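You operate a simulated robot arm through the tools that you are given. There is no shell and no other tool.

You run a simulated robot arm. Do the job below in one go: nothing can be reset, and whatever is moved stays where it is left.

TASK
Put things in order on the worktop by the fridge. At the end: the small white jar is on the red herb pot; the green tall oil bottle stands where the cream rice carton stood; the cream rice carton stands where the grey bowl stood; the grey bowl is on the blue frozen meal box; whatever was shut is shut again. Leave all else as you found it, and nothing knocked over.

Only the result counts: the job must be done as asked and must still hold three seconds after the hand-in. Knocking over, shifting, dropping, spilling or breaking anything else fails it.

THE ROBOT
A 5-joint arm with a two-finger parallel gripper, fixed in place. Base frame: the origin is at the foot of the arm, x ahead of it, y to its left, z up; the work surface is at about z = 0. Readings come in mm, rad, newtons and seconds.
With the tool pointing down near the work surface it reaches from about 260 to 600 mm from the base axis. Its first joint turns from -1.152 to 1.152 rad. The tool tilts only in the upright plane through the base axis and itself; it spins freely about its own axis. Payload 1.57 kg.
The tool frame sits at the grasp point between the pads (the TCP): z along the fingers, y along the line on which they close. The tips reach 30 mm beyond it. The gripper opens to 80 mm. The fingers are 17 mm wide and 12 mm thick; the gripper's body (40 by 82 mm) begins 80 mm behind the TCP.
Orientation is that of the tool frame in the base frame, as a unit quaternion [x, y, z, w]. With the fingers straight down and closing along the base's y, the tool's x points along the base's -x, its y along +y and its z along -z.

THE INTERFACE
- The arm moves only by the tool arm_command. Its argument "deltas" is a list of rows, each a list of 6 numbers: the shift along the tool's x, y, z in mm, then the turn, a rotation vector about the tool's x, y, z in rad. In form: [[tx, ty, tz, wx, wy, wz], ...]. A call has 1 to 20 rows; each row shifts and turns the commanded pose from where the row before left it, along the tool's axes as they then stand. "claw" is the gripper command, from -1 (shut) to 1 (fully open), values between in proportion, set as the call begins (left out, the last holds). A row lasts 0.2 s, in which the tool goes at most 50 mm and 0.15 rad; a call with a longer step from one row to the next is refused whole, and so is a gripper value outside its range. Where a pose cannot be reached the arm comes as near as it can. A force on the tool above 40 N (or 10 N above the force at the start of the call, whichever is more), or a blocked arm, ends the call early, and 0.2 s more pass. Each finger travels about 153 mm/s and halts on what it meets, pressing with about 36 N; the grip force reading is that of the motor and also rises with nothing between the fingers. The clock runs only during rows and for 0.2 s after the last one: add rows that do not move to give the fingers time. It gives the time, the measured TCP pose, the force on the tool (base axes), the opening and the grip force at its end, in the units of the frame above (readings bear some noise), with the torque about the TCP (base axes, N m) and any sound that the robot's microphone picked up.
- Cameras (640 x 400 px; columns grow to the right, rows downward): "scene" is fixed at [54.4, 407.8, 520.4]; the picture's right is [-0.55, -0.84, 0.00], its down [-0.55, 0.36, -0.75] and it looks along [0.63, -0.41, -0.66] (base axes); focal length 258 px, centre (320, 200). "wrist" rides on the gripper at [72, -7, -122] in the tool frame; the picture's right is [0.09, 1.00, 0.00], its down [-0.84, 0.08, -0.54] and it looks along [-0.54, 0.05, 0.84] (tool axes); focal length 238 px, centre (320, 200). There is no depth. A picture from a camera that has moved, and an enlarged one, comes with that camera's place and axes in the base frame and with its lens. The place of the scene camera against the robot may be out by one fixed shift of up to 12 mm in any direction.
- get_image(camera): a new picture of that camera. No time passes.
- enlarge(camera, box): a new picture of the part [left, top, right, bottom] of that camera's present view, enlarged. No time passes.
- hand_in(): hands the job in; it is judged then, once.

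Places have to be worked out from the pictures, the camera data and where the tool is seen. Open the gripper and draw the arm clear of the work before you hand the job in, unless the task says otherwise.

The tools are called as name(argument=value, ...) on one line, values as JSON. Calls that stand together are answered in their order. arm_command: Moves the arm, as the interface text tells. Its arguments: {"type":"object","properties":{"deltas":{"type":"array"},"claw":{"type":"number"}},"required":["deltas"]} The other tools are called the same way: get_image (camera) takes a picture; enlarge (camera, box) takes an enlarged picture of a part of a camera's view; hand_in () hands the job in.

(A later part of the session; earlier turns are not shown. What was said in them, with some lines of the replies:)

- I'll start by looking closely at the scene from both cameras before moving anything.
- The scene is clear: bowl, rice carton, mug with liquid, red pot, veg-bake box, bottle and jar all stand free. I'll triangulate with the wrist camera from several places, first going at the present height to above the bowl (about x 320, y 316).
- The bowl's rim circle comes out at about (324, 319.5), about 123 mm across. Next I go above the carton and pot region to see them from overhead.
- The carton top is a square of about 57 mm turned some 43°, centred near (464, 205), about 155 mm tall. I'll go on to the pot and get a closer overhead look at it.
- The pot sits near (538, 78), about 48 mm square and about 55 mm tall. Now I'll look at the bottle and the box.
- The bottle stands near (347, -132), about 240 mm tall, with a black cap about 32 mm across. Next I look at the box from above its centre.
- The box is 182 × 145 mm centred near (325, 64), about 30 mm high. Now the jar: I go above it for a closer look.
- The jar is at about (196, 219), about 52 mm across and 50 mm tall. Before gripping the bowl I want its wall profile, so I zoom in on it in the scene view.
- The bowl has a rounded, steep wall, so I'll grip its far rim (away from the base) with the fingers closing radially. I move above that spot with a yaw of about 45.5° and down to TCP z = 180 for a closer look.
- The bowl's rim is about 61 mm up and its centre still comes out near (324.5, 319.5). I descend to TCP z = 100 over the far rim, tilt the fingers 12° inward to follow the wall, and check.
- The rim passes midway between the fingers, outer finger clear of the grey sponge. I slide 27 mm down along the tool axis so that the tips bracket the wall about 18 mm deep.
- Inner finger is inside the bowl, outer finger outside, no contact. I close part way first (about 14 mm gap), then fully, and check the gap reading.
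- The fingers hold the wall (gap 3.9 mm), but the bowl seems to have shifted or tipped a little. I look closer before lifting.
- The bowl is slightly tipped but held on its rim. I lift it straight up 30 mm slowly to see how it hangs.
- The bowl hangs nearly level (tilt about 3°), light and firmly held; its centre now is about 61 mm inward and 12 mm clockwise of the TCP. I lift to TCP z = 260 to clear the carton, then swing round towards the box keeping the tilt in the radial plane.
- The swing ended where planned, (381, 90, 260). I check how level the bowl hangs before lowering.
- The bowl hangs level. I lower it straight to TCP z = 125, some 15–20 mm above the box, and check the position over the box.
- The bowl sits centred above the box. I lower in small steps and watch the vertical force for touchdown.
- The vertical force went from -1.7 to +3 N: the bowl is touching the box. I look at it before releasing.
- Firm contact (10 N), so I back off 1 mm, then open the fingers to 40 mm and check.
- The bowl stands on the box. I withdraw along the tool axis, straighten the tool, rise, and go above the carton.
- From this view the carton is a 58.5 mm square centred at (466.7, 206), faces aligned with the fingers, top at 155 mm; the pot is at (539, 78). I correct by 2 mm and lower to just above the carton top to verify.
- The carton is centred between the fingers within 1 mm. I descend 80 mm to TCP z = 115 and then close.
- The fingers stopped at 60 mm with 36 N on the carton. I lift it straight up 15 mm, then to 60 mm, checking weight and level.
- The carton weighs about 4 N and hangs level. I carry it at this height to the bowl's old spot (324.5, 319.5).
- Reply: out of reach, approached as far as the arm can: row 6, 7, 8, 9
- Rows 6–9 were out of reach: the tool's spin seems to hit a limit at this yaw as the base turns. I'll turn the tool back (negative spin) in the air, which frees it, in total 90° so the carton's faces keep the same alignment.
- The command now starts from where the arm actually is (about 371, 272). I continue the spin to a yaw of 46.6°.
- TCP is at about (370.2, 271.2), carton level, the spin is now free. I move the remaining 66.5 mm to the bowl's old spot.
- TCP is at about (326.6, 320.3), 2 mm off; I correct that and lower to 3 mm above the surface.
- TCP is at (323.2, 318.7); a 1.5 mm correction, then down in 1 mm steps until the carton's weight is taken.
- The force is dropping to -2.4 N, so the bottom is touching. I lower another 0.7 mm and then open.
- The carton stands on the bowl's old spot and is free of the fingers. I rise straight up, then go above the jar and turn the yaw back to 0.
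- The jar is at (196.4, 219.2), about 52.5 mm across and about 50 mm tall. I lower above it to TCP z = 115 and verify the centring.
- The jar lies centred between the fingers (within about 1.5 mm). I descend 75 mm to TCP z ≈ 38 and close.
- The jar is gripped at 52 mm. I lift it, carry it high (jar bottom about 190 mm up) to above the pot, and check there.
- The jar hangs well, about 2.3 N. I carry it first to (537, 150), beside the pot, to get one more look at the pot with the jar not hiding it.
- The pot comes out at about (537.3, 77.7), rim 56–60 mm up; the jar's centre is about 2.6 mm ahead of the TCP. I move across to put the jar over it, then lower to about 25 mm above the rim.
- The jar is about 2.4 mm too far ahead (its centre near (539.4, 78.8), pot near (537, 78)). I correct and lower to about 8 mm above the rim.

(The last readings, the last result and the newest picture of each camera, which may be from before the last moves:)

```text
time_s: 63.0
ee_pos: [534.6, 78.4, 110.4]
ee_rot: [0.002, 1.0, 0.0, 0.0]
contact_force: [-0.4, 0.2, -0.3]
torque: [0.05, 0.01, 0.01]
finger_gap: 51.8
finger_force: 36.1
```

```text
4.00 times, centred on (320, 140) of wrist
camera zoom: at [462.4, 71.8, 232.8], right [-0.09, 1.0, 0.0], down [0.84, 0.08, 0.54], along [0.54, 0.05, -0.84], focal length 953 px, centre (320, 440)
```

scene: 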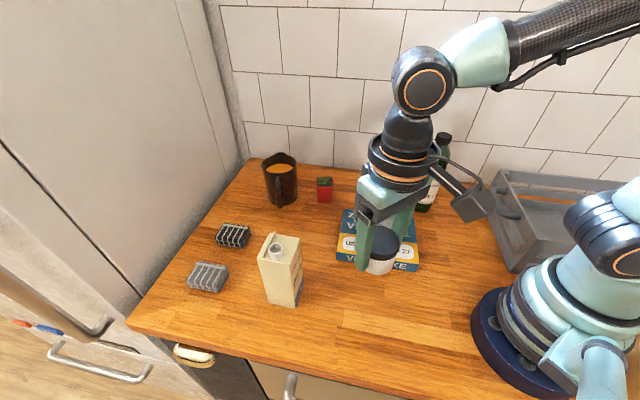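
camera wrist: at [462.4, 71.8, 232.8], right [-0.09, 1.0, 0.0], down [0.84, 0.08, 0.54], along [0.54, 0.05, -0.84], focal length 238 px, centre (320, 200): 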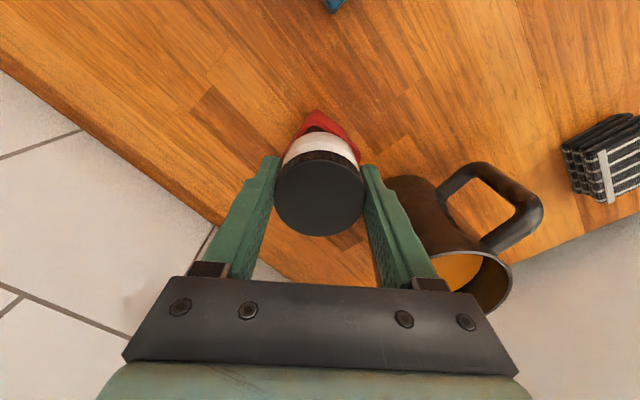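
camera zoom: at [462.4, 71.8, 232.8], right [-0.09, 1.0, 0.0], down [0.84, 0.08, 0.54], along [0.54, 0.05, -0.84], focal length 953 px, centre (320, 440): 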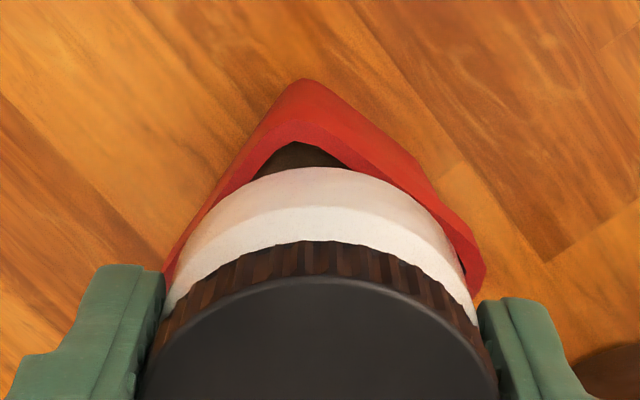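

Force on the tool changed from -2.4 to about -0.3 N; I take another reading without moving to tell touch from noise.

arm_command(deltas=[[0, 0, 0, 0, 0, 0]])

arm_command(deltas=[[0, 0, 1, 0, 0, 0], [0, 0, 1, 0, 0, 0], [0, 0, 0, 0, 0, 0]])

```text
time_s: 63.4
ee_pos: [533.7, 77.9, 111.0]
ee_rot: [0.001, 1.0, 0.0, 0.0]
contact_force: [-0.4, 0.1, -1.7]
torque: [0.01, 0.0, -0.01]
finger_gap: 51.9
finger_force: 35.7
```

```text
time_s: 64.2
ee_pos: [534.6, 77.4, 108.5]
ee_rot: [0.0, 1.0, 0.0, -0.001]
contact_force: [0.6, 0.1, -1.2]
torque: [0.0, 0.03, 0.0]
finger_gap: 52.3
finger_force: 36.2
```

Only noise so far (-1.7, -1.2 N). I go on down in small steps.

arm_command(deltas=[[0, 0, 1, 0, 0, 0], [0, 0, 1, 0, 0, 0], [0, 0, 0, 0, 0, 0]])

arm_command(deltas=[[0, 0, 1, 0, 0, 0], [0, 0, 0, 0, 0, 0]])

enlarge(camera="scene", box=[300, 140, 360, 215])

```text
time_s: 65.0
ee_pos: [534.3, 77.8, 106.2]
ee_rot: [0.001, 1.0, -0.001, 0.0]
contact_force: [0.7, 0.1, -0.9]
torque: [0.01, -0.03, 0.0]
finger_gap: 52.0
finger_force: 36.2
```

```text
time_s: 65.6
ee_pos: [534.7, 76.8, 104.5]
ee_rot: [0.001, 1.0, 0.0, 0.0]
contact_force: [-1.0, 0.5, -0.8]
torque: [0.01, -0.01, -0.02]
finger_gap: 51.9
finger_force: 35.8
```

```text
5.33 times, centred on (330, 178) of scene
camera zoom: at [54.4, 407.8, 520.4], right [-0.55, -0.84, 0.0], down [-0.55, 0.36, -0.75], along [0.63, -0.41, -0.66], focal length 1378 px, centre (267, 320)
```

zoom: 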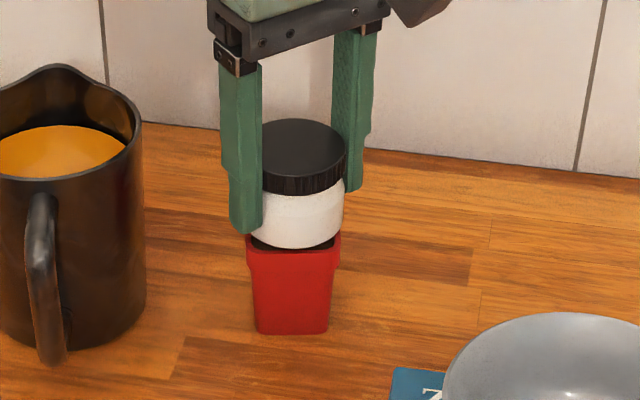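

arm_command(deltas=[[0, 0, 1, 0, 0, 0], [0, 0, 0, 0, 0, 0]])

arm_command(deltas=[[0, 0, 1, 0, 0, 0], [0, 0, 0, 0, 0, 0]])

enlarge(camera="scene", box=[300, 140, 360, 215])

```text
time_s: 66.2
ee_pos: [533.1, 76.4, 104.9]
ee_rot: [0.0, 1.0, 0.0, 0.001]
contact_force: [0.4, 0.5, 0.7]
torque: [0.0, -0.02, 0.01]
finger_gap: 52.3
finger_force: 36.3
```

```text
time_s: 66.8
ee_pos: [534.5, 77.7, 103.8]
ee_rot: [0.001, 1.0, 0.0, 0.001]
contact_force: [-4.9, -2.5, 17.7]
torque: [-0.1, 0.22, -0.06]
finger_gap: 52.2
finger_force: 36.4
```

```text
5.33 times, centred on (330, 178) of scene
camera zoom: at [54.3, 407.8, 520.4], right [-0.55, -0.84, 0.0], down [-0.55, 0.36, -0.75], along [0.63, -0.41, -0.66], focal length 1378 px, centre (267, 320)
```

zoom: 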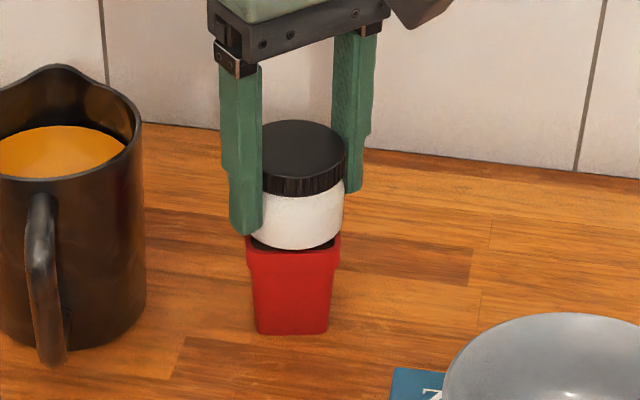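

Clear contact at TCP z ≈ 104 (17.7 N), the jar is on the pot's rim. I check the centring from the wrist camera before releasing.

arm_command(deltas=[[0, 0, -0.8, 0, 0, 0], [0, 0, 0, 0, 0, 0]])

enlarge(camera="wrist", box=[260, 90, 380, 190])

enlarge(camera="scene", box=[310, 155, 350, 210])

```text
time_s: 67.4
ee_pos: [534.7, 77.8, 104.7]
ee_rot: [0.001, 1.0, 0.0, -0.001]
contact_force: [-4.0, -0.9, 13.1]
torque: [-0.06, 0.11, -0.02]
finger_gap: 51.8
finger_force: 36.5
```

```text
4.00 times, centred on (320, 140) of wrist
camera zoom: at [462.2, 71.4, 227.1], right [-0.09, 1.0, 0.0], down [0.84, 0.08, 0.54], along [0.54, 0.05, -0.84], focal length 953 px, centre (320, 440)
```

zoom: 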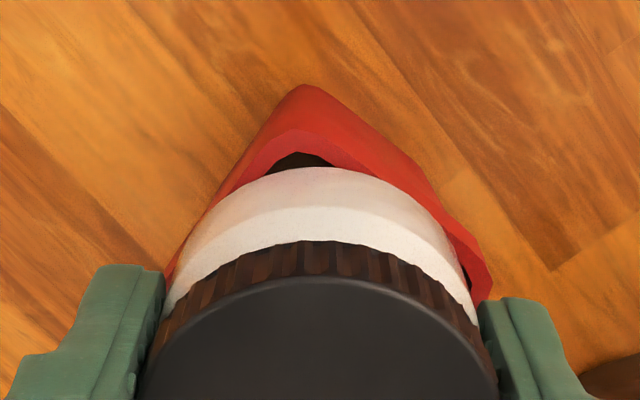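

```text
7.27 times, centred on (330, 182) of scene
camera zoom: at [54.3, 407.8, 520.4], right [-0.55, -0.84, 0.0], down [-0.55, 0.36, -0.75], along [0.63, -0.41, -0.66], focal length 1879 px, centre (247, 327)
```

zoom: 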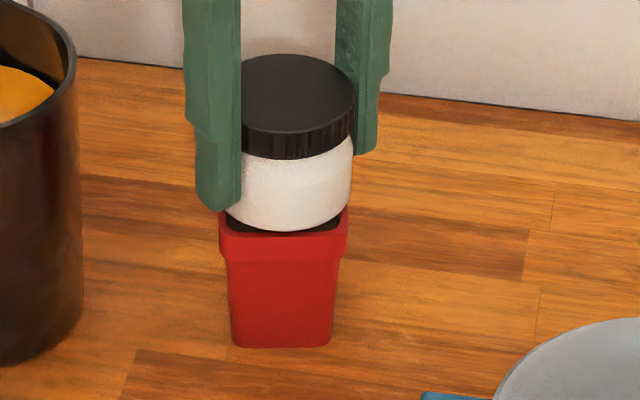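

enlarge(camera="scene", box=[320, 176, 344, 196])

enlarge(camera="wrist", box=[290, 100, 350, 145])

```text
16.00 times, centred on (332, 186) of scene
camera zoom: at [54.3, 407.8, 520.4], right [-0.55, -0.84, 0.0], down [-0.55, 0.36, -0.75], along [0.63, -0.41, -0.66], focal length 4134 px, centre (128, 424)
```

zoom: 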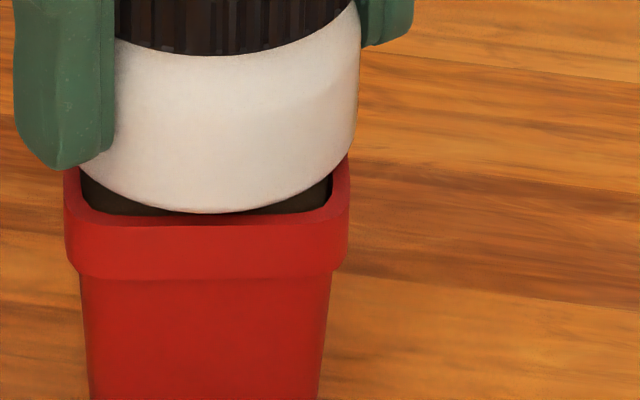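

```text
8.89 times, centred on (320, 122) of wrist
camera zoom: at [462.2, 71.4, 227.1], right [-0.09, 1.0, 0.0], down [0.84, 0.08, 0.54], along [0.54, 0.05, -0.84], focal length 2119 px, centre (320, 889)
```

zoom: 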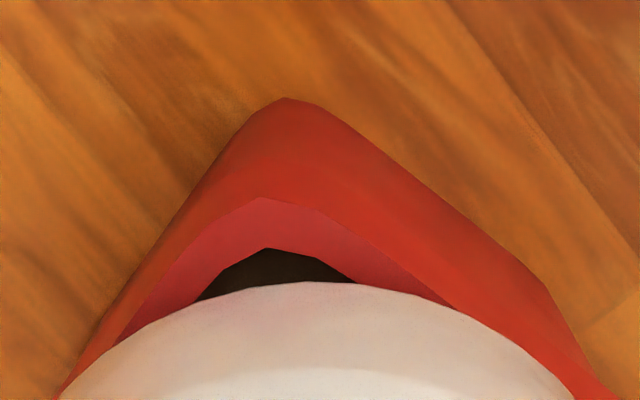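

The jar is seated but looks 1–2 mm too far back on the pot. I lift 3 mm, shift it about 1.6 mm towards the scene camera, and set it down again.

arm_command(deltas=[[0, 0, -2, 0, 0, 0], [0, 0, -2, 0, 0, 0], [1.4, 0.9, 0, 0, 0, 0], [0, 0, 0, 0, 0, 0], [0, 0, 0, 0, 0, 0]])

enlarge(camera="scene", box=[312, 166, 352, 206])

enlarge(camera="wrist", box=[260, 90, 380, 190])

```text
time_s: 68.6
ee_pos: [532.2, 77.7, 107.9]
ee_rot: [0.001, 1.0, 0.001, 0.0]
contact_force: [-0.5, 0.0, -1.5]
torque: [-0.04, -0.04, -0.01]
finger_gap: 52.2
finger_force: 36.6
```

```text
10.00 times, centred on (332, 186) of scene
camera zoom: at [54.4, 407.8, 520.4], right [-0.55, -0.84, 0.0], down [-0.55, 0.36, -0.75], along [0.63, -0.41, -0.66], focal length 2584 px, centre (200, 340)
```

zoom: 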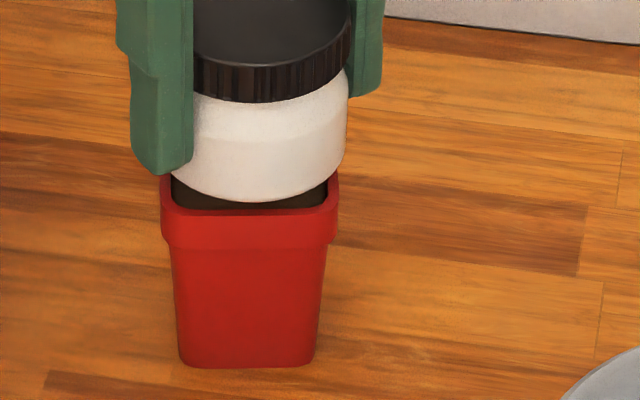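

```text
4.00 times, centred on (320, 140) of wrist
camera zoom: at [460.4, 72.0, 230.7], right [-0.09, 1.0, 0.0], down [0.84, 0.08, 0.54], along [0.54, 0.05, -0.84], focal length 953 px, centre (320, 440)
```

zoom: 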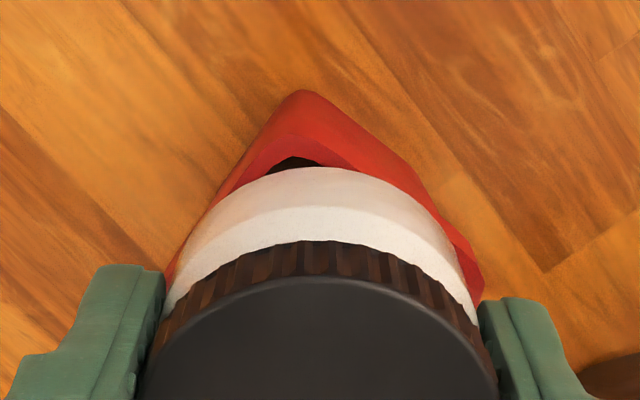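

Now the jar's centre is at about (535, 78.9), within 1 mm of the pot's. I lower again to contact.

arm_command(deltas=[[0, 0, 1, 0, 0, 0], [0, 0, 1, 0, 0, 0], [0, 0, 0, 0, 0, 0]])

arm_command(deltas=[[0, 0, 1, 0, 0, 0], [0, 0, 0, 0, 0, 0]])

arm_command(deltas=[[0, 0, 0, 0, 0, 0]])

```text
time_s: 69.4
ee_pos: [531.2, 78.6, 106.8]
ee_rot: [0.0, 1.0, 0.0, 0.0]
contact_force: [0.9, -0.1, -0.9]
torque: [-0.01, -0.01, -0.01]
finger_gap: 52.0
finger_force: 36.2
```

```text
time_s: 70.0
ee_pos: [533.6, 78.2, 104.9]
ee_rot: [0.001, 1.0, 0.0, 0.0]
contact_force: [0.1, -0.8, -1.7]
torque: [-0.02, -0.03, 0.0]
finger_gap: 52.1
finger_force: 36.7
```

```text
time_s: 70.4
ee_pos: [533.4, 78.9, 105.3]
ee_rot: [0.0, 1.0, 0.0, 0.0]
contact_force: [0.0, 0.0, -1.7]
torque: [-0.01, 0.02, 0.02]
finger_gap: 52.1
finger_force: 35.7
```

arm_command(deltas=[[0, 0, 0.7, 0, 0, 0], [0, 0, 0, 0, 0, 0]])

arm_command(deltas=[[0, 0, 0.5, 0, 0, 0], [0, 0, 0, 0, 0, 0]])

enlarge(camera="scene", box=[312, 166, 352, 206])

```text
time_s: 71.0
ee_pos: [532.9, 78.3, 102.9]
ee_rot: [0.001, 1.0, 0.001, 0.0]
contact_force: [-2.6, 1.5, 3.3]
torque: [0.05, 0.0, 0.05]
finger_gap: 52.1
finger_force: 35.9
```

```text
time_s: 71.6
ee_pos: [532.8, 77.0, 105.6]
ee_rot: [0.001, 1.0, 0.0, 0.0]
contact_force: [-2.2, 0.1, 9.0]
torque: [-0.01, 0.1, -0.01]
finger_gap: 51.9
finger_force: 36.1
```

```text
10.00 times, centred on (332, 186) of scene
camera zoom: at [54.4, 407.8, 520.4], right [-0.55, -0.84, 0.0], down [-0.55, 0.36, -0.75], along [0.63, -0.41, -0.66], focal length 2584 px, centre (200, 340)
```

zoom: 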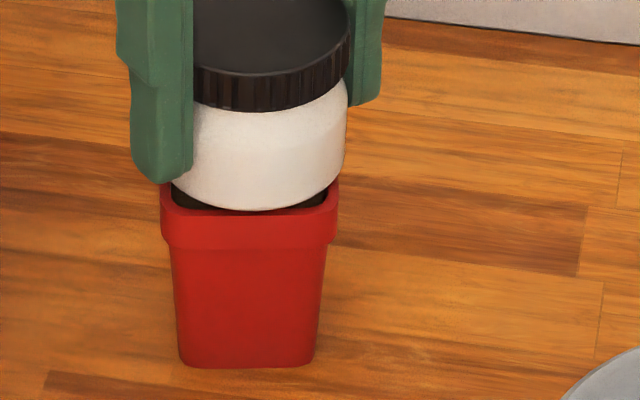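

The jar now sits over the front rim, 9 N contact. I ease off half a millimetre and open the fingers a little (to 66 mm).

arm_command(deltas=[[0, 0, -0.5, 0, 0, 0], [0, 0, 0, 0, 0, 0]])

arm_command(deltas=[[0, 0, 0, 0, 0, 0], [0, 0, 0, 0, 0, 0], [0, 0, 0, 0, 0, 0]], claw=0.65)

enlarge(camera="scene", box=[302, 146, 362, 206])

enlarge(camera="wrist", box=[240, 80, 400, 250])

```text
time_s: 72.2
ee_pos: [532.9, 77.7, 105.7]
ee_rot: [0.0, 1.0, 0.0, 0.0]
contact_force: [-1.9, 1.0, 4.5]
torque: [0.04, -0.01, 0.02]
finger_gap: 52.4
finger_force: 36.4
```

```text
time_s: 73.0
ee_pos: [532.4, 78.2, 104.7]
ee_rot: [0.001, 1.0, 0.0, 0.0]
contact_force: [0.0, 0.2, -0.1]
torque: [0.01, -0.01, 0.01]
finger_gap: 66.0
finger_force: 0.1
```

```text
6.67 times, centred on (332, 176) of scene
camera zoom: at [54.4, 407.8, 520.4], right [-0.55, -0.84, 0.0], down [-0.55, 0.36, -0.75], along [0.63, -0.41, -0.66], focal length 1722 px, centre (240, 360)
```

zoom: 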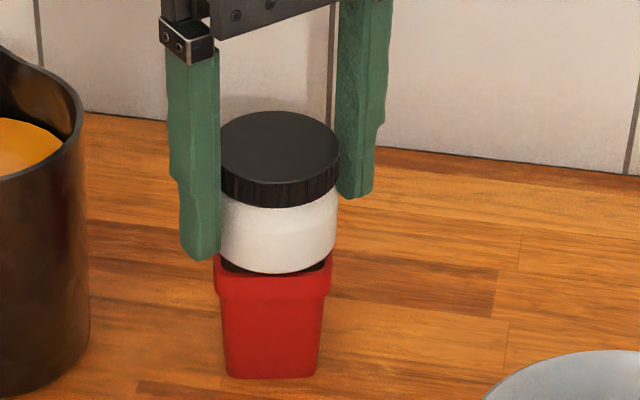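

```text
2.35 times, centred on (320, 165) of wrist
camera zoom: at [461.1, 71.6, 227.3], right [-0.09, 1.0, 0.0], down [0.84, 0.08, 0.54], along [0.54, 0.05, -0.84], focal length 561 px, centre (320, 282)
```

zoom: 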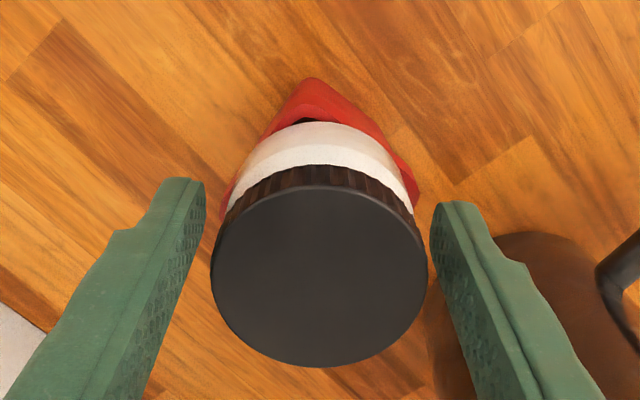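

The jar rests upright and free on the pot. I withdraw straight up.

arm_command(deltas=[[0, 0, -5, 0, 0, 0], [0, 0, -10, 0, 0, 0], [0, 0, -15, 0, 0, 0], [0, 0, -20, 0, 0, 0], [0, 0, -30, 0, 0, 0], [0, 0, -40, 0, 0, 0], [0, 0, -40, 0, 0, 0], [0, 0, -40, 0, 0, 0], [0, 0, -40, 0, 0, 0], [0, 0, 0, 0, 0, 0]])

get_image(camera="wrist")

enlarge(camera="scene", box=[302, 146, 362, 206])

enlarge(camera="wrist", box=[280, 60, 380, 150])

```text
time_s: 75.2
ee_pos: [529.9, 77.8, 341.5]
ee_rot: [0.0, 1.0, -0.001, 0.0]
contact_force: [0.8, -1.3, -0.1]
torque: [0.03, -0.01, -0.02]
finger_gap: 66.0
finger_force: 0.0
out of reach, approached as far as the arm can: row 9
```

```text
taken
camera wrist: at [459.0, 71.6, 465.0], right [-0.09, 1.0, 0.0], down [0.84, 0.08, 0.54], along [0.54, 0.05, -0.84], focal length 238 px, centre (320, 200)
```

wrist: 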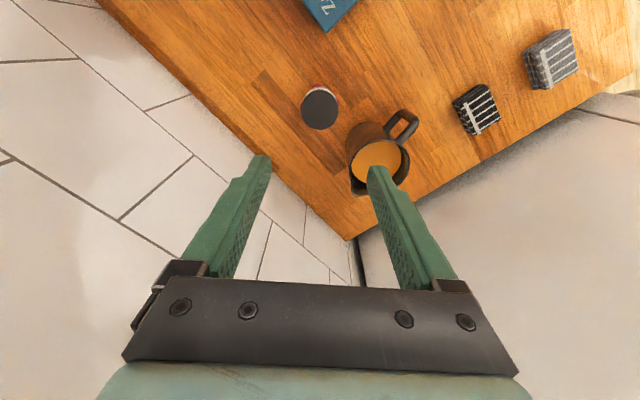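

```text
6.67 times, centred on (332, 176) of scene
camera zoom: at [54.4, 407.8, 520.4], right [-0.55, -0.84, 0.0], down [-0.55, 0.36, -0.75], along [0.63, -0.41, -0.66], focal length 1722 px, centre (240, 360)
```

zoom: 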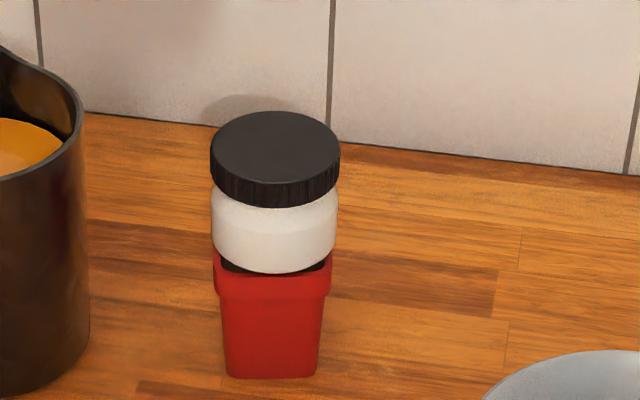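

```text
4.44 times, centred on (330, 105) of wrist
camera zoom: at [459.0, 71.6, 465.0], right [-0.09, 1.0, 0.0], down [0.84, 0.08, 0.54], along [0.54, 0.05, -0.84], focal length 1059 px, centre (276, 622)
```

zoom: 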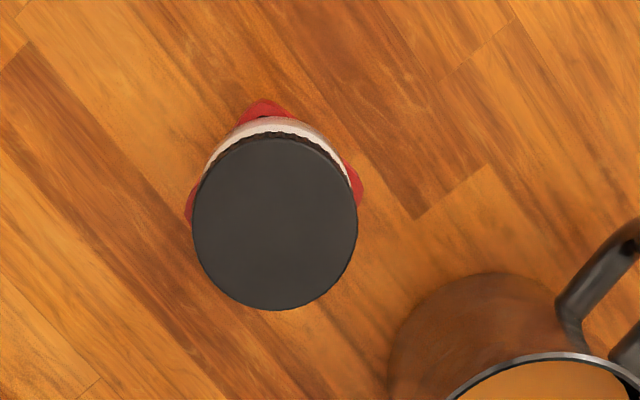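

The jar sits centred and upright on the pot. Now to the bottle: I move near it at this height for a better view.

arm_command(deltas=[[27, -29, 0, 0, 0, 0], [27, -29, 0, 0, 0, 0], [27, -29, 0, 0, 0, 0], [27, -29, 0, 0, 0, 0], [27, -29, 0, 0, 0, 0], [27, -29, 0, 0, 0, 0], [27, -29, 0, 0, 0, 0], [0, 0, 0, 0, 0, 0]], claw=1)

get_image(camera="wrist")

enlarge(camera="wrist", box=[250, 40, 390, 170])

enlarge(camera="scene", box=[390, 125, 470, 220])

```text
time_s: 77.0
ee_pos: [340.7, -124.0, 343.0]
ee_rot: [0.001, 1.0, 0.0, 0.0]
contact_force: [-0.2, 0.5, -0.7]
torque: [-0.02, 0.02, 0.03]
finger_gap: 79.8
finger_force: 0.0
```

```text
taken
camera wrist: at [269.1, -131.0, 466.1], right [-0.09, 1.0, 0.0], down [0.84, 0.08, 0.54], along [0.54, 0.05, -0.84], focal length 238 px, centre (320, 200)
```

wrist: 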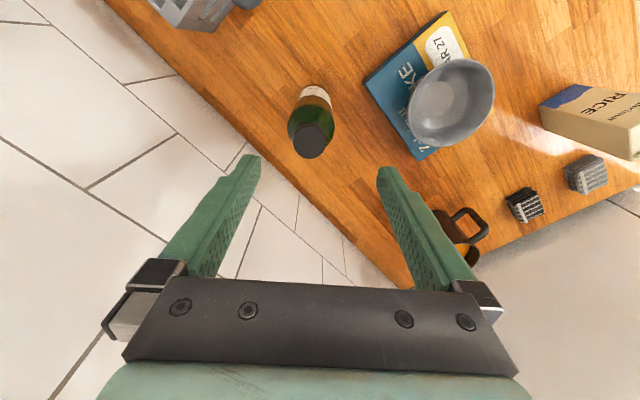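

```text
3.08 times, centred on (320, 105) of wrist
camera zoom: at [269.1, -131.0, 466.1], right [-0.09, 1.0, 0.0], down [0.84, 0.08, 0.54], along [0.54, 0.05, -0.84], focal length 733 px, centre (320, 492)
```

zoom: 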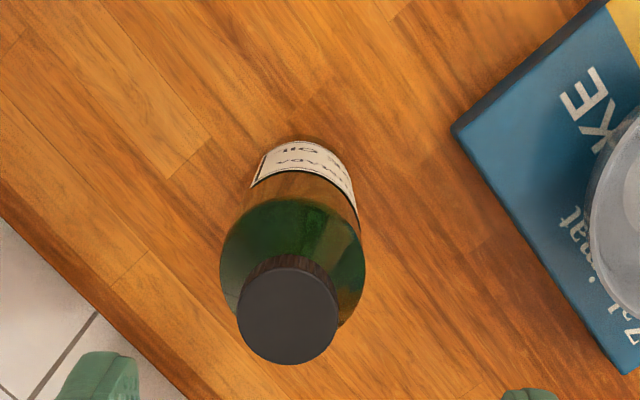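

```text
4.21 times, centred on (430, 172) of scene
camera zoom: at [54.4, 407.8, 520.4], right [-0.55, -0.84, 0.0], down [-0.55, 0.36, -0.75], along [0.63, -0.41, -0.66], focal length 1088 px, centre (-143, 316)
```

zoom: 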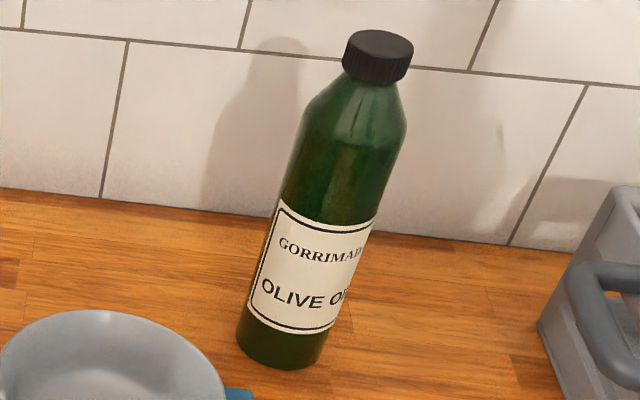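

The bottle comes out at about (355, -134.7), 225 mm tall, body about 60 mm across below z ≈ 180, cap only about 16 mm high – so I'll grip the body. I move above it and lower to TCP z = 275 for a check.

arm_command(deltas=[[-13.9, -10.7, 0, 0, 0, 0], [0, 0, 34, 0, 0, 0], [0, 0, 34, 0, 0, 0], [0, 0, 0, 0, 0, 0], [0, 0, 0, 0, 0, 0]])

get_image(camera="wrist")

enlarge(camera="wrist", box=[250, 60, 390, 200])

enlarge(camera="scene", box=[380, 90, 480, 220])

```text
time_s: 78.2
ee_pos: [355.0, -135.0, 273.0]
ee_rot: [0.0, 1.0, 0.0, 0.0]
contact_force: [-0.6, 0.2, -0.7]
torque: [0.0, -0.01, -0.03]
finger_gap: 80.2
finger_force: 0.0
```

```text
taken
camera wrist: at [283.2, -141.2, 396.9], right [-0.09, 1.0, 0.0], down [0.84, 0.08, 0.54], along [0.54, 0.05, -0.84], focal length 238 px, centre (320, 200)
```

wrist: 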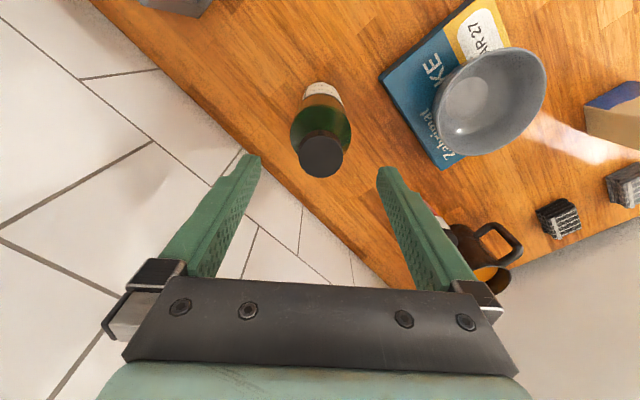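

```text
2.86 times, centred on (320, 130) of wrist
camera zoom: at [283.2, -141.2, 396.9], right [-0.09, 1.0, 0.0], down [0.84, 0.08, 0.54], along [0.54, 0.05, -0.84], focal length 681 px, centre (320, 400)
```

zoom: 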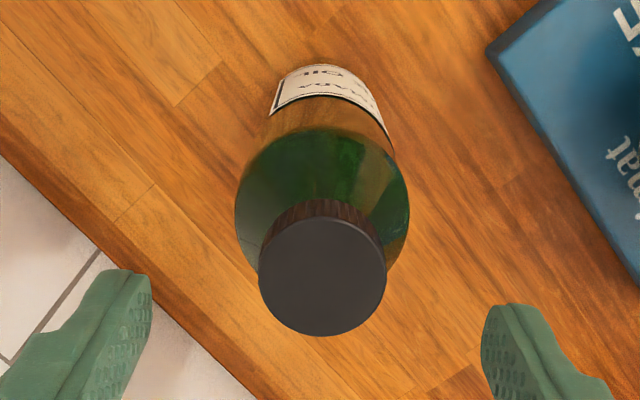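

```text
3.08 times, centred on (430, 155) of scene
camera zoom: at [54.4, 407.8, 520.4], right [-0.55, -0.84, 0.0], down [-0.55, 0.36, -0.75], along [0.63, -0.41, -0.66], focal length 795 px, centre (-18, 338)
```

zoom: 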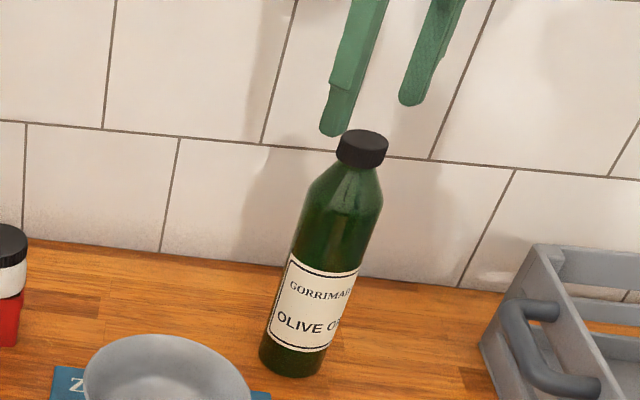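

The bottle is centred under the tool within 1 mm. I descend 116 mm to TCP z ≈ 158 and check for contact, then close.

arm_command(deltas=[[0, 0, 20, 0, 0, 0], [0, 0, 20, 0, 0, 0], [0, 0, 20, 0, 0, 0], [0, 0, 20, 0, 0, 0], [0, 0, 18, 0, 0, 0], [0, 0, 18, 0, 0, 0], [0, 0, 0, 0, 0, 0]])

get_image(camera="wrist")

enlarge(camera="scene", box=[380, 90, 480, 220])

```text
time_s: 79.8
ee_pos: [354.2, -136.6, 157.7]
ee_rot: [0.001, 1.0, 0.001, 0.0]
contact_force: [-0.4, -0.5, 0.1]
torque: [0.02, -0.03, -0.03]
finger_gap: 80.2
finger_force: 0.1
```

```text
taken
camera wrist: at [281.2, -142.3, 280.2], right [-0.09, 1.0, 0.0], down [0.84, 0.08, 0.54], along [0.54, 0.05, -0.84], focal length 238 px, centre (320, 200)
```

wrist: 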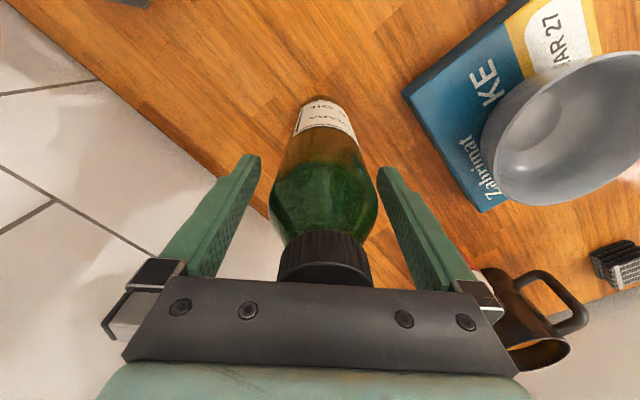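

```text
3.08 times, centred on (430, 155) of scene
camera zoom: at [54.4, 407.8, 520.4], right [-0.55, -0.84, 0.0], down [-0.55, 0.36, -0.75], along [0.63, -0.41, -0.66], focal length 795 px, centre (-18, 338)
```

zoom: 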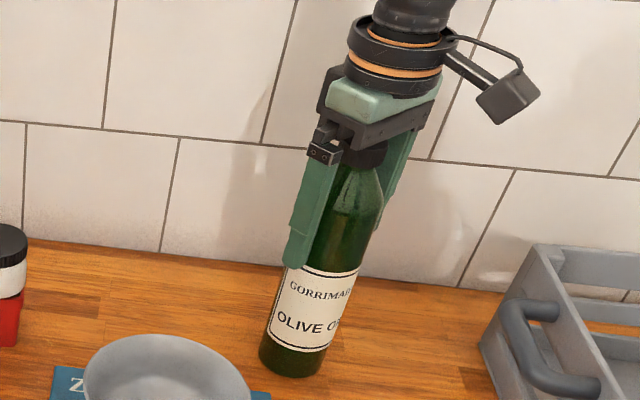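

No contact and the bottle stands between the fingers. I close on the body.

arm_command(deltas=[[0, 0, 0, 0, 0, 0], [0, 0, 0, 0, 0, 0], [0, 0, 0, 0, 0, 0]], claw=0.2)

arm_command(deltas=[[0, 0, -4, 0, 0, 0], [0, 0, -6, 0, 0, 0], [0, 0, 0, 0, 0, 0], [0, 0, 0, 0, 0, 0]], claw=-1)

enlarge(camera="scene", box=[380, 90, 480, 220])

```text
time_s: 80.6
ee_pos: [354.1, -135.6, 157.4]
ee_rot: [0.002, 1.0, -0.001, 0.001]
contact_force: [0.3, -1.3, 0.2]
torque: [-0.1, -0.05, -0.03]
finger_gap: 56.8
finger_force: 36.2
```

```text
time_s: 81.6
ee_pos: [353.9, -135.1, 167.8]
ee_rot: [0.0, 1.0, 0.0, 0.0]
contact_force: [0.2, 0.0, -2.7]
torque: [-0.02, 0.03, -0.01]
finger_gap: 57.0
finger_force: 36.1
```

```text
3.08 times, centred on (430, 155) of scene
camera zoom: at [54.4, 407.8, 520.4], right [-0.55, -0.84, 0.0], down [-0.55, 0.36, -0.75], along [0.63, -0.41, -0.66], focal length 795 px, centre (-18, 338)
```

zoom: 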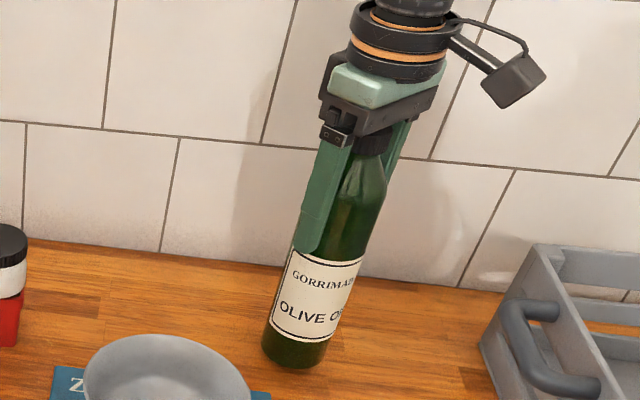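

The bottle is held (gap 57 mm, about 2.7 N). I raise it to clear everything by height (bottle bottom about 140 mm up) and check how it hangs.

arm_command(deltas=[[0, 0, -20, 0, 0, 0], [0, 0, -30, 0, 0, 0], [0, 0, -40, 0, 0, 0], [0, 0, -40, 0, 0, 0], [0, 0, 0, 0, 0, 0]])

get_image(camera="wrist")

get_image(camera="scene")

```text
time_s: 82.8
ee_pos: [354.3, -133.9, 300.9]
ee_rot: [0.001, 1.0, 0.0, 0.0]
contact_force: [0.4, -0.1, -3.3]
torque: [0.01, 0.01, 0.02]
finger_gap: 56.7
finger_force: 36.4
```

```text
taken
camera wrist: at [282.0, -140.6, 423.2], right [-0.09, 1.0, 0.0], down [0.84, 0.08, 0.54], along [0.54, 0.05, -0.84], focal length 238 px, centre (320, 200)
```

wrist: 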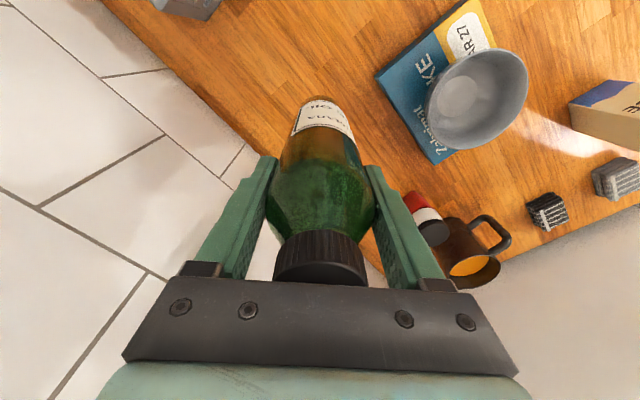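

```text
taken
```

scene: 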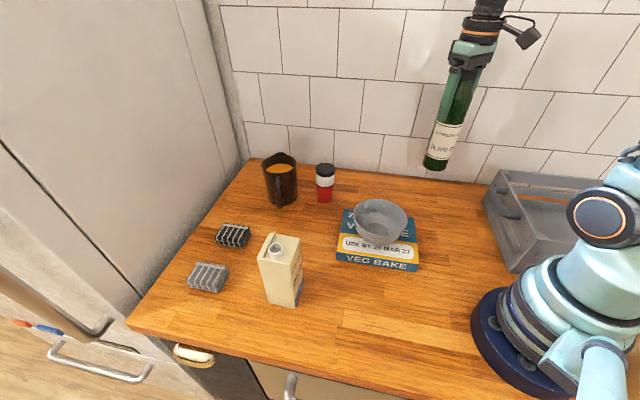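

The bottle hangs straight. I carry it at this height to above the carton's old spot (466.7, 205.9).

arm_command(deltas=[[-8.6, 26.1, 0, 0, 0, 0], [-8.6, 26.1, 0, 0, 0, 0], [-8.6, 26.1, 0, 0, 0, 0], [-8.6, 26.1, 0, 0, 0, 0], [-8.6, 26.1, 0, 0, 0, 0], [-8.6, 26.1, 0, 0, 0, 0], [-8.6, 26.1, 0, 0, 0, 0], [-8.6, 26.1, 0, 0, 0, 0], [-8.6, 26.1, 0, 0, 0, 0], [-8.6, 26.1, 0, 0, 0, 0], [-8.6, 26.1, 0, 0, 0, 0], [-8.5, 26.2, 0, 0, 0, 0], [-8.4, 26.2, 0, 0, 0, 0], [0, 0, 0, 0, 0, 0], [0, 0, 0, 0, 0, 0]])

get_image(camera="wrist")

get_image(camera="scene")

```text
time_s: 86.0
ee_pos: [467.4, 203.8, 299.9]
ee_rot: [0.001, 1.0, 0.0, 0.0]
contact_force: [-0.4, 0.2, -2.1]
torque: [0.0, -0.02, 0.01]
finger_gap: 56.9
finger_force: 36.1
```

```text
taken
camera wrist: at [395.1, 196.9, 423.3], right [-0.09, 1.0, 0.0], down [0.84, 0.08, 0.54], along [0.54, 0.05, -0.84], focal length 238 px, centre (320, 200)
```

wrist: 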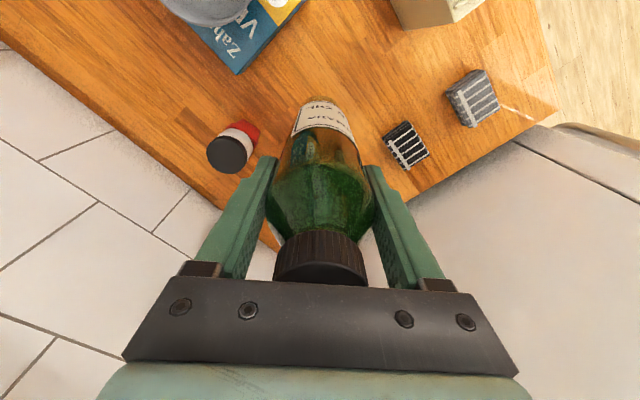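

```text
taken
```

scene: 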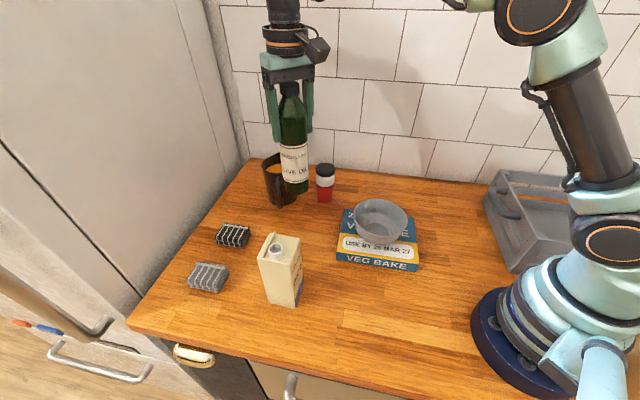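

TCP is (467.1, 203.9); I correct by about 2 mm and lower to about 6 mm above the worktop.

arm_command(deltas=[[1.6, 2.0, 0, 0, 0, 0], [0, 0, 22, 0, 0, 0], [0, 0, 22, 0, 0, 0], [0, 0, 22, 0, 0, 0], [0, 0, 22, 0, 0, 0], [0, 0, 22, 0, 0, 0], [0, 0, 16, 0, 0, 0], [0, 0, 10, 0, 0, 0], [0, 0, 0, 0, 0, 0], [0, 0, 0, 0, 0, 0]])

get_image(camera="wrist")

enlarge(camera="scene", box=[230, 90, 370, 250])

```text
time_s: 88.2
ee_pos: [465.2, 205.3, 162.8]
ee_rot: [0.001, 1.0, 0.0, 0.0]
contact_force: [0.1, 0.0, -1.7]
torque: [0.0, 0.0, 0.04]
finger_gap: 56.5
finger_force: 35.7
```

```text
taken
camera wrist: at [392.9, 199.3, 285.6], right [-0.09, 1.0, 0.0], down [0.84, 0.08, 0.54], along [0.54, 0.05, -0.84], focal length 238 px, centre (320, 200)
```

wrist: 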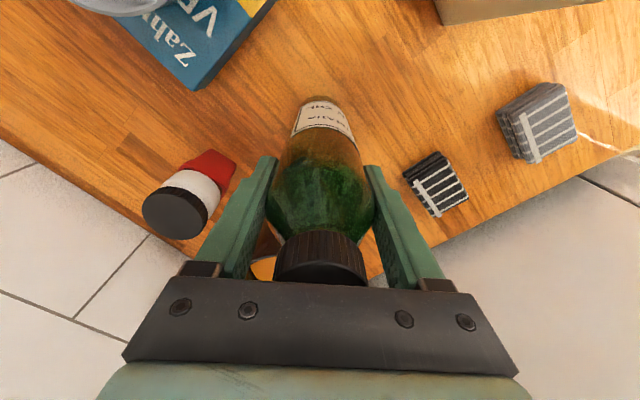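

```text
2.50 times, centred on (300, 170) of scene
camera zoom: at [54.4, 407.8, 520.4], right [-0.55, -0.84, 0.0], down [-0.55, 0.36, -0.75], along [0.63, -0.41, -0.66], focal length 646 px, centre (370, 275)
```

zoom: 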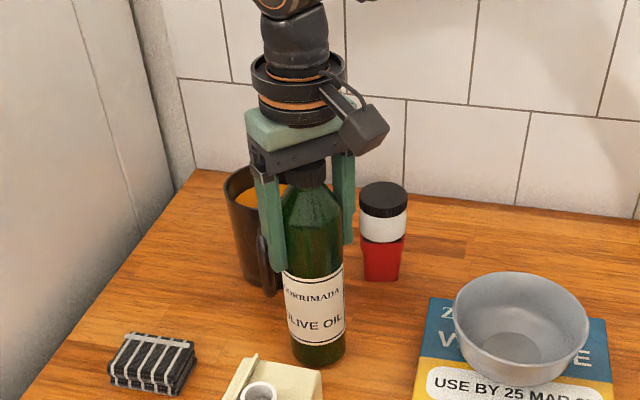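

Position is good, (466, 206), bottle bottom about 5 mm up. I lower in small steps to touchdown.

arm_command(deltas=[[0, 0, 2, 0, 0, 0], [0, 0, 1.5, 0, 0, 0], [0, 0, 0, 0, 0, 0]])

arm_command(deltas=[[0, 0, 1, 0, 0, 0], [0, 0, 0, 0, 0, 0]])

arm_command(deltas=[[0, 0, 0.8, 0, 0, 0], [0, 0, 0, 0, 0, 0]])

```text
time_s: 89.0
ee_pos: [465.0, 205.9, 158.9]
ee_rot: [0.001, 1.0, 0.0, 0.0]
contact_force: [-0.7, -0.6, -1.9]
torque: [0.02, -0.02, -0.04]
finger_gap: 56.7
finger_force: 35.8
```

```text
time_s: 89.6
ee_pos: [464.6, 205.5, 157.2]
ee_rot: [0.002, 1.0, 0.0, 0.0]
contact_force: [-0.3, 0.1, -3.1]
torque: [0.01, 0.03, -0.01]
finger_gap: 56.8
finger_force: 35.7
```

```text
time_s: 90.2
ee_pos: [464.8, 207.0, 158.0]
ee_rot: [0.001, 1.0, 0.0, 0.0]
contact_force: [-0.3, -0.6, -2.3]
torque: [-0.01, 0.01, 0.0]
finger_gap: 57.1
finger_force: 35.8
```

arm_command(deltas=[[0, 0, 0.7, 0, 0, 0], [0, 0, 0, 0, 0, 0]])

arm_command(deltas=[[0, 0, 0.6, 0, 0, 0], [0, 0, 0, 0, 0, 0]])

```text
time_s: 90.8
ee_pos: [465.8, 206.0, 157.8]
ee_rot: [0.001, 1.0, 0.0, 0.0]
contact_force: [-2.8, -0.6, 9.7]
torque: [-0.32, 0.54, -0.05]
finger_gap: 56.7
finger_force: 35.6
```

```text
time_s: 91.4
ee_pos: [465.5, 205.8, 157.0]
ee_rot: [0.001, 1.0, 0.001, 0.001]
contact_force: [-6.8, -1.0, 19.9]
torque: [-0.48, 0.62, 0.03]
finger_gap: 56.9
finger_force: 36.9
```

The bottle is on the worktop (19.9 N). I ease off 1 mm and then open the fingers.

arm_command(deltas=[[0, 0, -0.9, 0, 0, 0], [0, 0, 0, 0, 0, 0]])

arm_command(deltas=[[0, 0, 0, 0, 0, 0], [0, 0, 0, 0, 0, 0], [0, 0, 0, 0, 0, 0]], claw=1)

get_image(camera="wrist")

enlarge(camera="scene", box=[230, 90, 370, 250])

```text
time_s: 92.0
ee_pos: [465.9, 205.5, 157.4]
ee_rot: [0.001, 1.0, 0.0, 0.001]
contact_force: [-2.9, -2.1, 15.7]
torque: [-0.42, 0.07, -0.07]
finger_gap: 57.0
finger_force: 36.0
```

```text
time_s: 92.8
ee_pos: [464.5, 206.5, 156.9]
ee_rot: [0.001, 1.0, 0.001, 0.0]
contact_force: [0.2, 1.6, 0.1]
torque: [0.0, 0.03, 0.01]
finger_gap: 80.3
finger_force: 0.0
```

```text
taken
camera wrist: at [393.0, 199.5, 279.9], right [-0.09, 1.0, 0.0], down [0.84, 0.08, 0.54], along [0.54, 0.05, -0.84], focal length 238 px, centre (320, 200)
```

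wrist: 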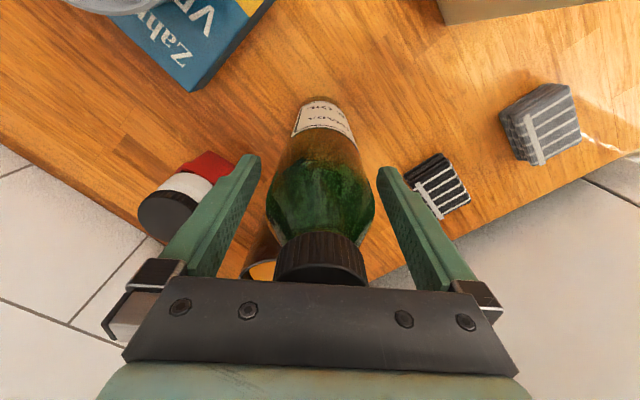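

```text
2.50 times, centred on (300, 170) of scene
camera zoom: at [54.4, 407.8, 520.4], right [-0.55, -0.84, 0.0], down [-0.55, 0.36, -0.75], along [0.63, -0.41, -0.66], focal length 646 px, centre (370, 275)
```

zoom: 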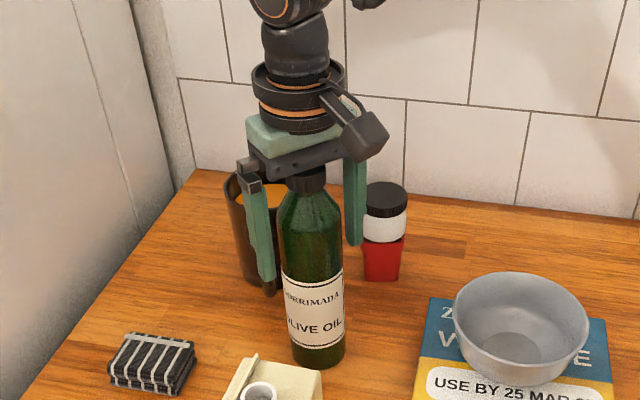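

The bottle stands on the carton's old spot, fingers free. I rise straight up and draw back to the starting pose.

arm_command(deltas=[[0, 0, -8, 0, 0, 0], [0, 0, -15, 0, 0, 0], [0, 0, -25, 0, 0, 0], [0, 0, -30, 0, 0, 0], [0, 0, -35, 0, 0, 0], [0, 0, -35, 0, 0, 0], [0, 0, -32, 0, 0, 0], [0, 0, 0, 0, 0, 0]])

arm_command(deltas=[[30, 4, 0, 0, 0, 0], [30, 4, 0, 0, 0, 0], [30, 4, 0, 0, 0, 0], [31, 4, 0, 0, 0, 0], [0, 0, 0, 0, 0, 0]])

get_image(camera="scene")

get_image(camera="wrist")

```text
time_s: 94.6
ee_pos: [464.2, 204.4, 336.0]
ee_rot: [0.002, 1.0, 0.0, 0.0]
contact_force: [1.0, 0.4, -0.1]
torque: [0.01, 0.02, 0.03]
finger_gap: 80.2
finger_force: 0.1
```

```text
time_s: 95.8
ee_pos: [342.6, 220.7, 338.7]
ee_rot: [0.0, 1.0, 0.0, 0.0]
contact_force: [-0.2, 1.2, 1.0]
torque: [-0.02, 0.02, 0.01]
finger_gap: 80.2
finger_force: 0.1
```

```text
taken
```

scene: 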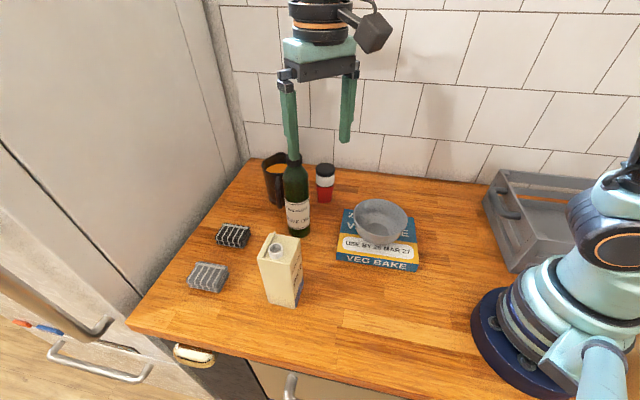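

```text
taken
camera wrist: at [270.5, 215.2, 460.9], right [-0.09, 1.0, 0.0], down [0.84, 0.08, 0.54], along [0.54, 0.05, -0.84], focal length 238 px, centre (320, 200)
```

wrist: 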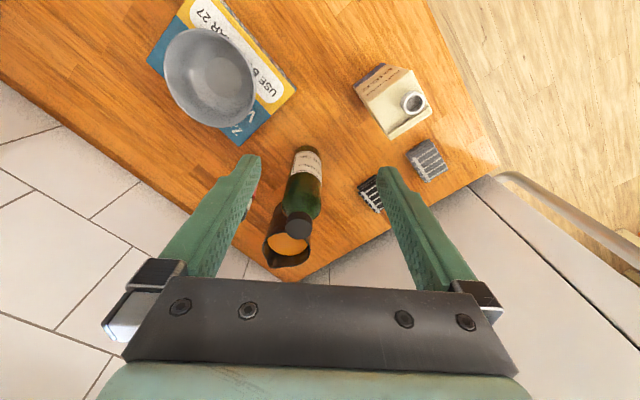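

Everything looks in place. I make one last close check of the whole arrangement before handing in.

enlarge(camera="scene", box=[180, 140, 440, 320])

enlarge(camera="wrist", box=[140, 0, 500, 290])

enlarge(camera="scene", box=[302, 146, 362, 206])

```text
2.22 times, centred on (310, 230) of scene
camera zoom: at [54.4, 407.8, 520.4], right [-0.55, -0.84, 0.0], down [-0.55, 0.36, -0.75], along [0.63, -0.41, -0.66], focal length 574 px, centre (342, 133)
```

zoom: 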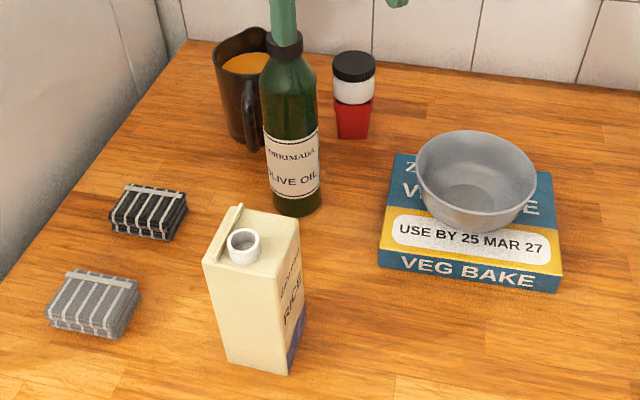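

```text
1.38 times, centred on (320, 145) of wrist
camera zoom: at [270.5, 215.2, 460.9], right [-0.09, 1.0, 0.0], down [0.84, 0.08, 0.54], along [0.54, 0.05, -0.84], focal length 329 px, centre (320, 276)
```

zoom: 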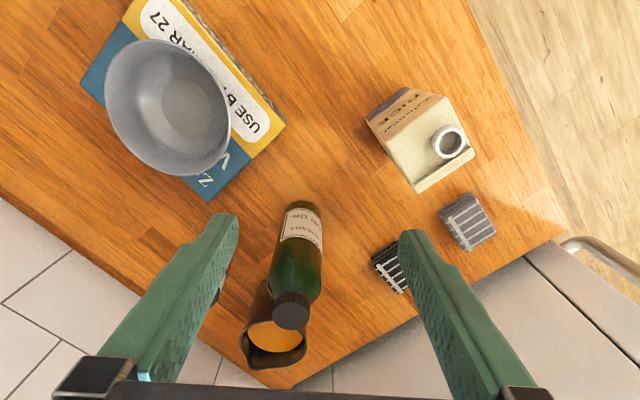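

```text
6.67 times, centred on (332, 176) of scene
camera zoom: at [54.4, 407.8, 520.4], right [-0.55, -0.84, 0.0], down [-0.55, 0.36, -0.75], along [0.63, -0.41, -0.66], focal length 1722 px, centre (240, 360)
```

zoom: 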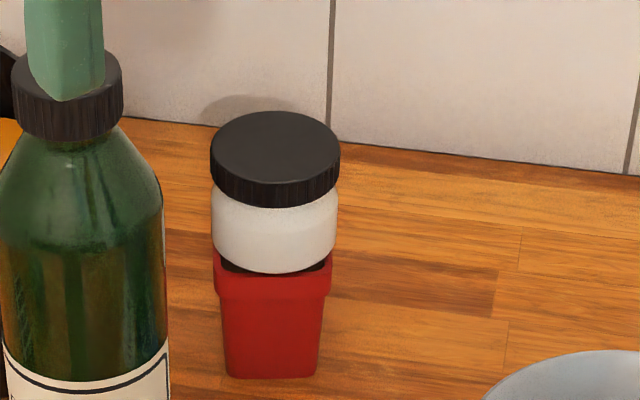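

All four items are placed and upright, nothing else has moved, and the gripper is open and clear of the work. I hand in.

hand_in()

```text
The job is handed in.
```

The job is handed in, and the last pictures showed everything in its place. I haven't been given a verdict on the hand-in.

- **Jar:** the small white jar stands upright on the red herb pot, centred to within about 1 mm.
- **Bottle:** the green oil bottle stands where the rice carton stood, at about (466, 206).
- **Carton:** the rice carton stands upright where the grey bowl stood, at about (324, 320). It is turned a quarter turn from how I found it, because the tool ran out of spin on the way.
- **Bowl:** the grey bowl sits level on the blue frozen meal box, near its middle.

I opened nothing, so nothing needed shutting again. In the last pictures the mug, the two striped items and the meal box were where they started. The gripper is open and drawn back to about where it began.
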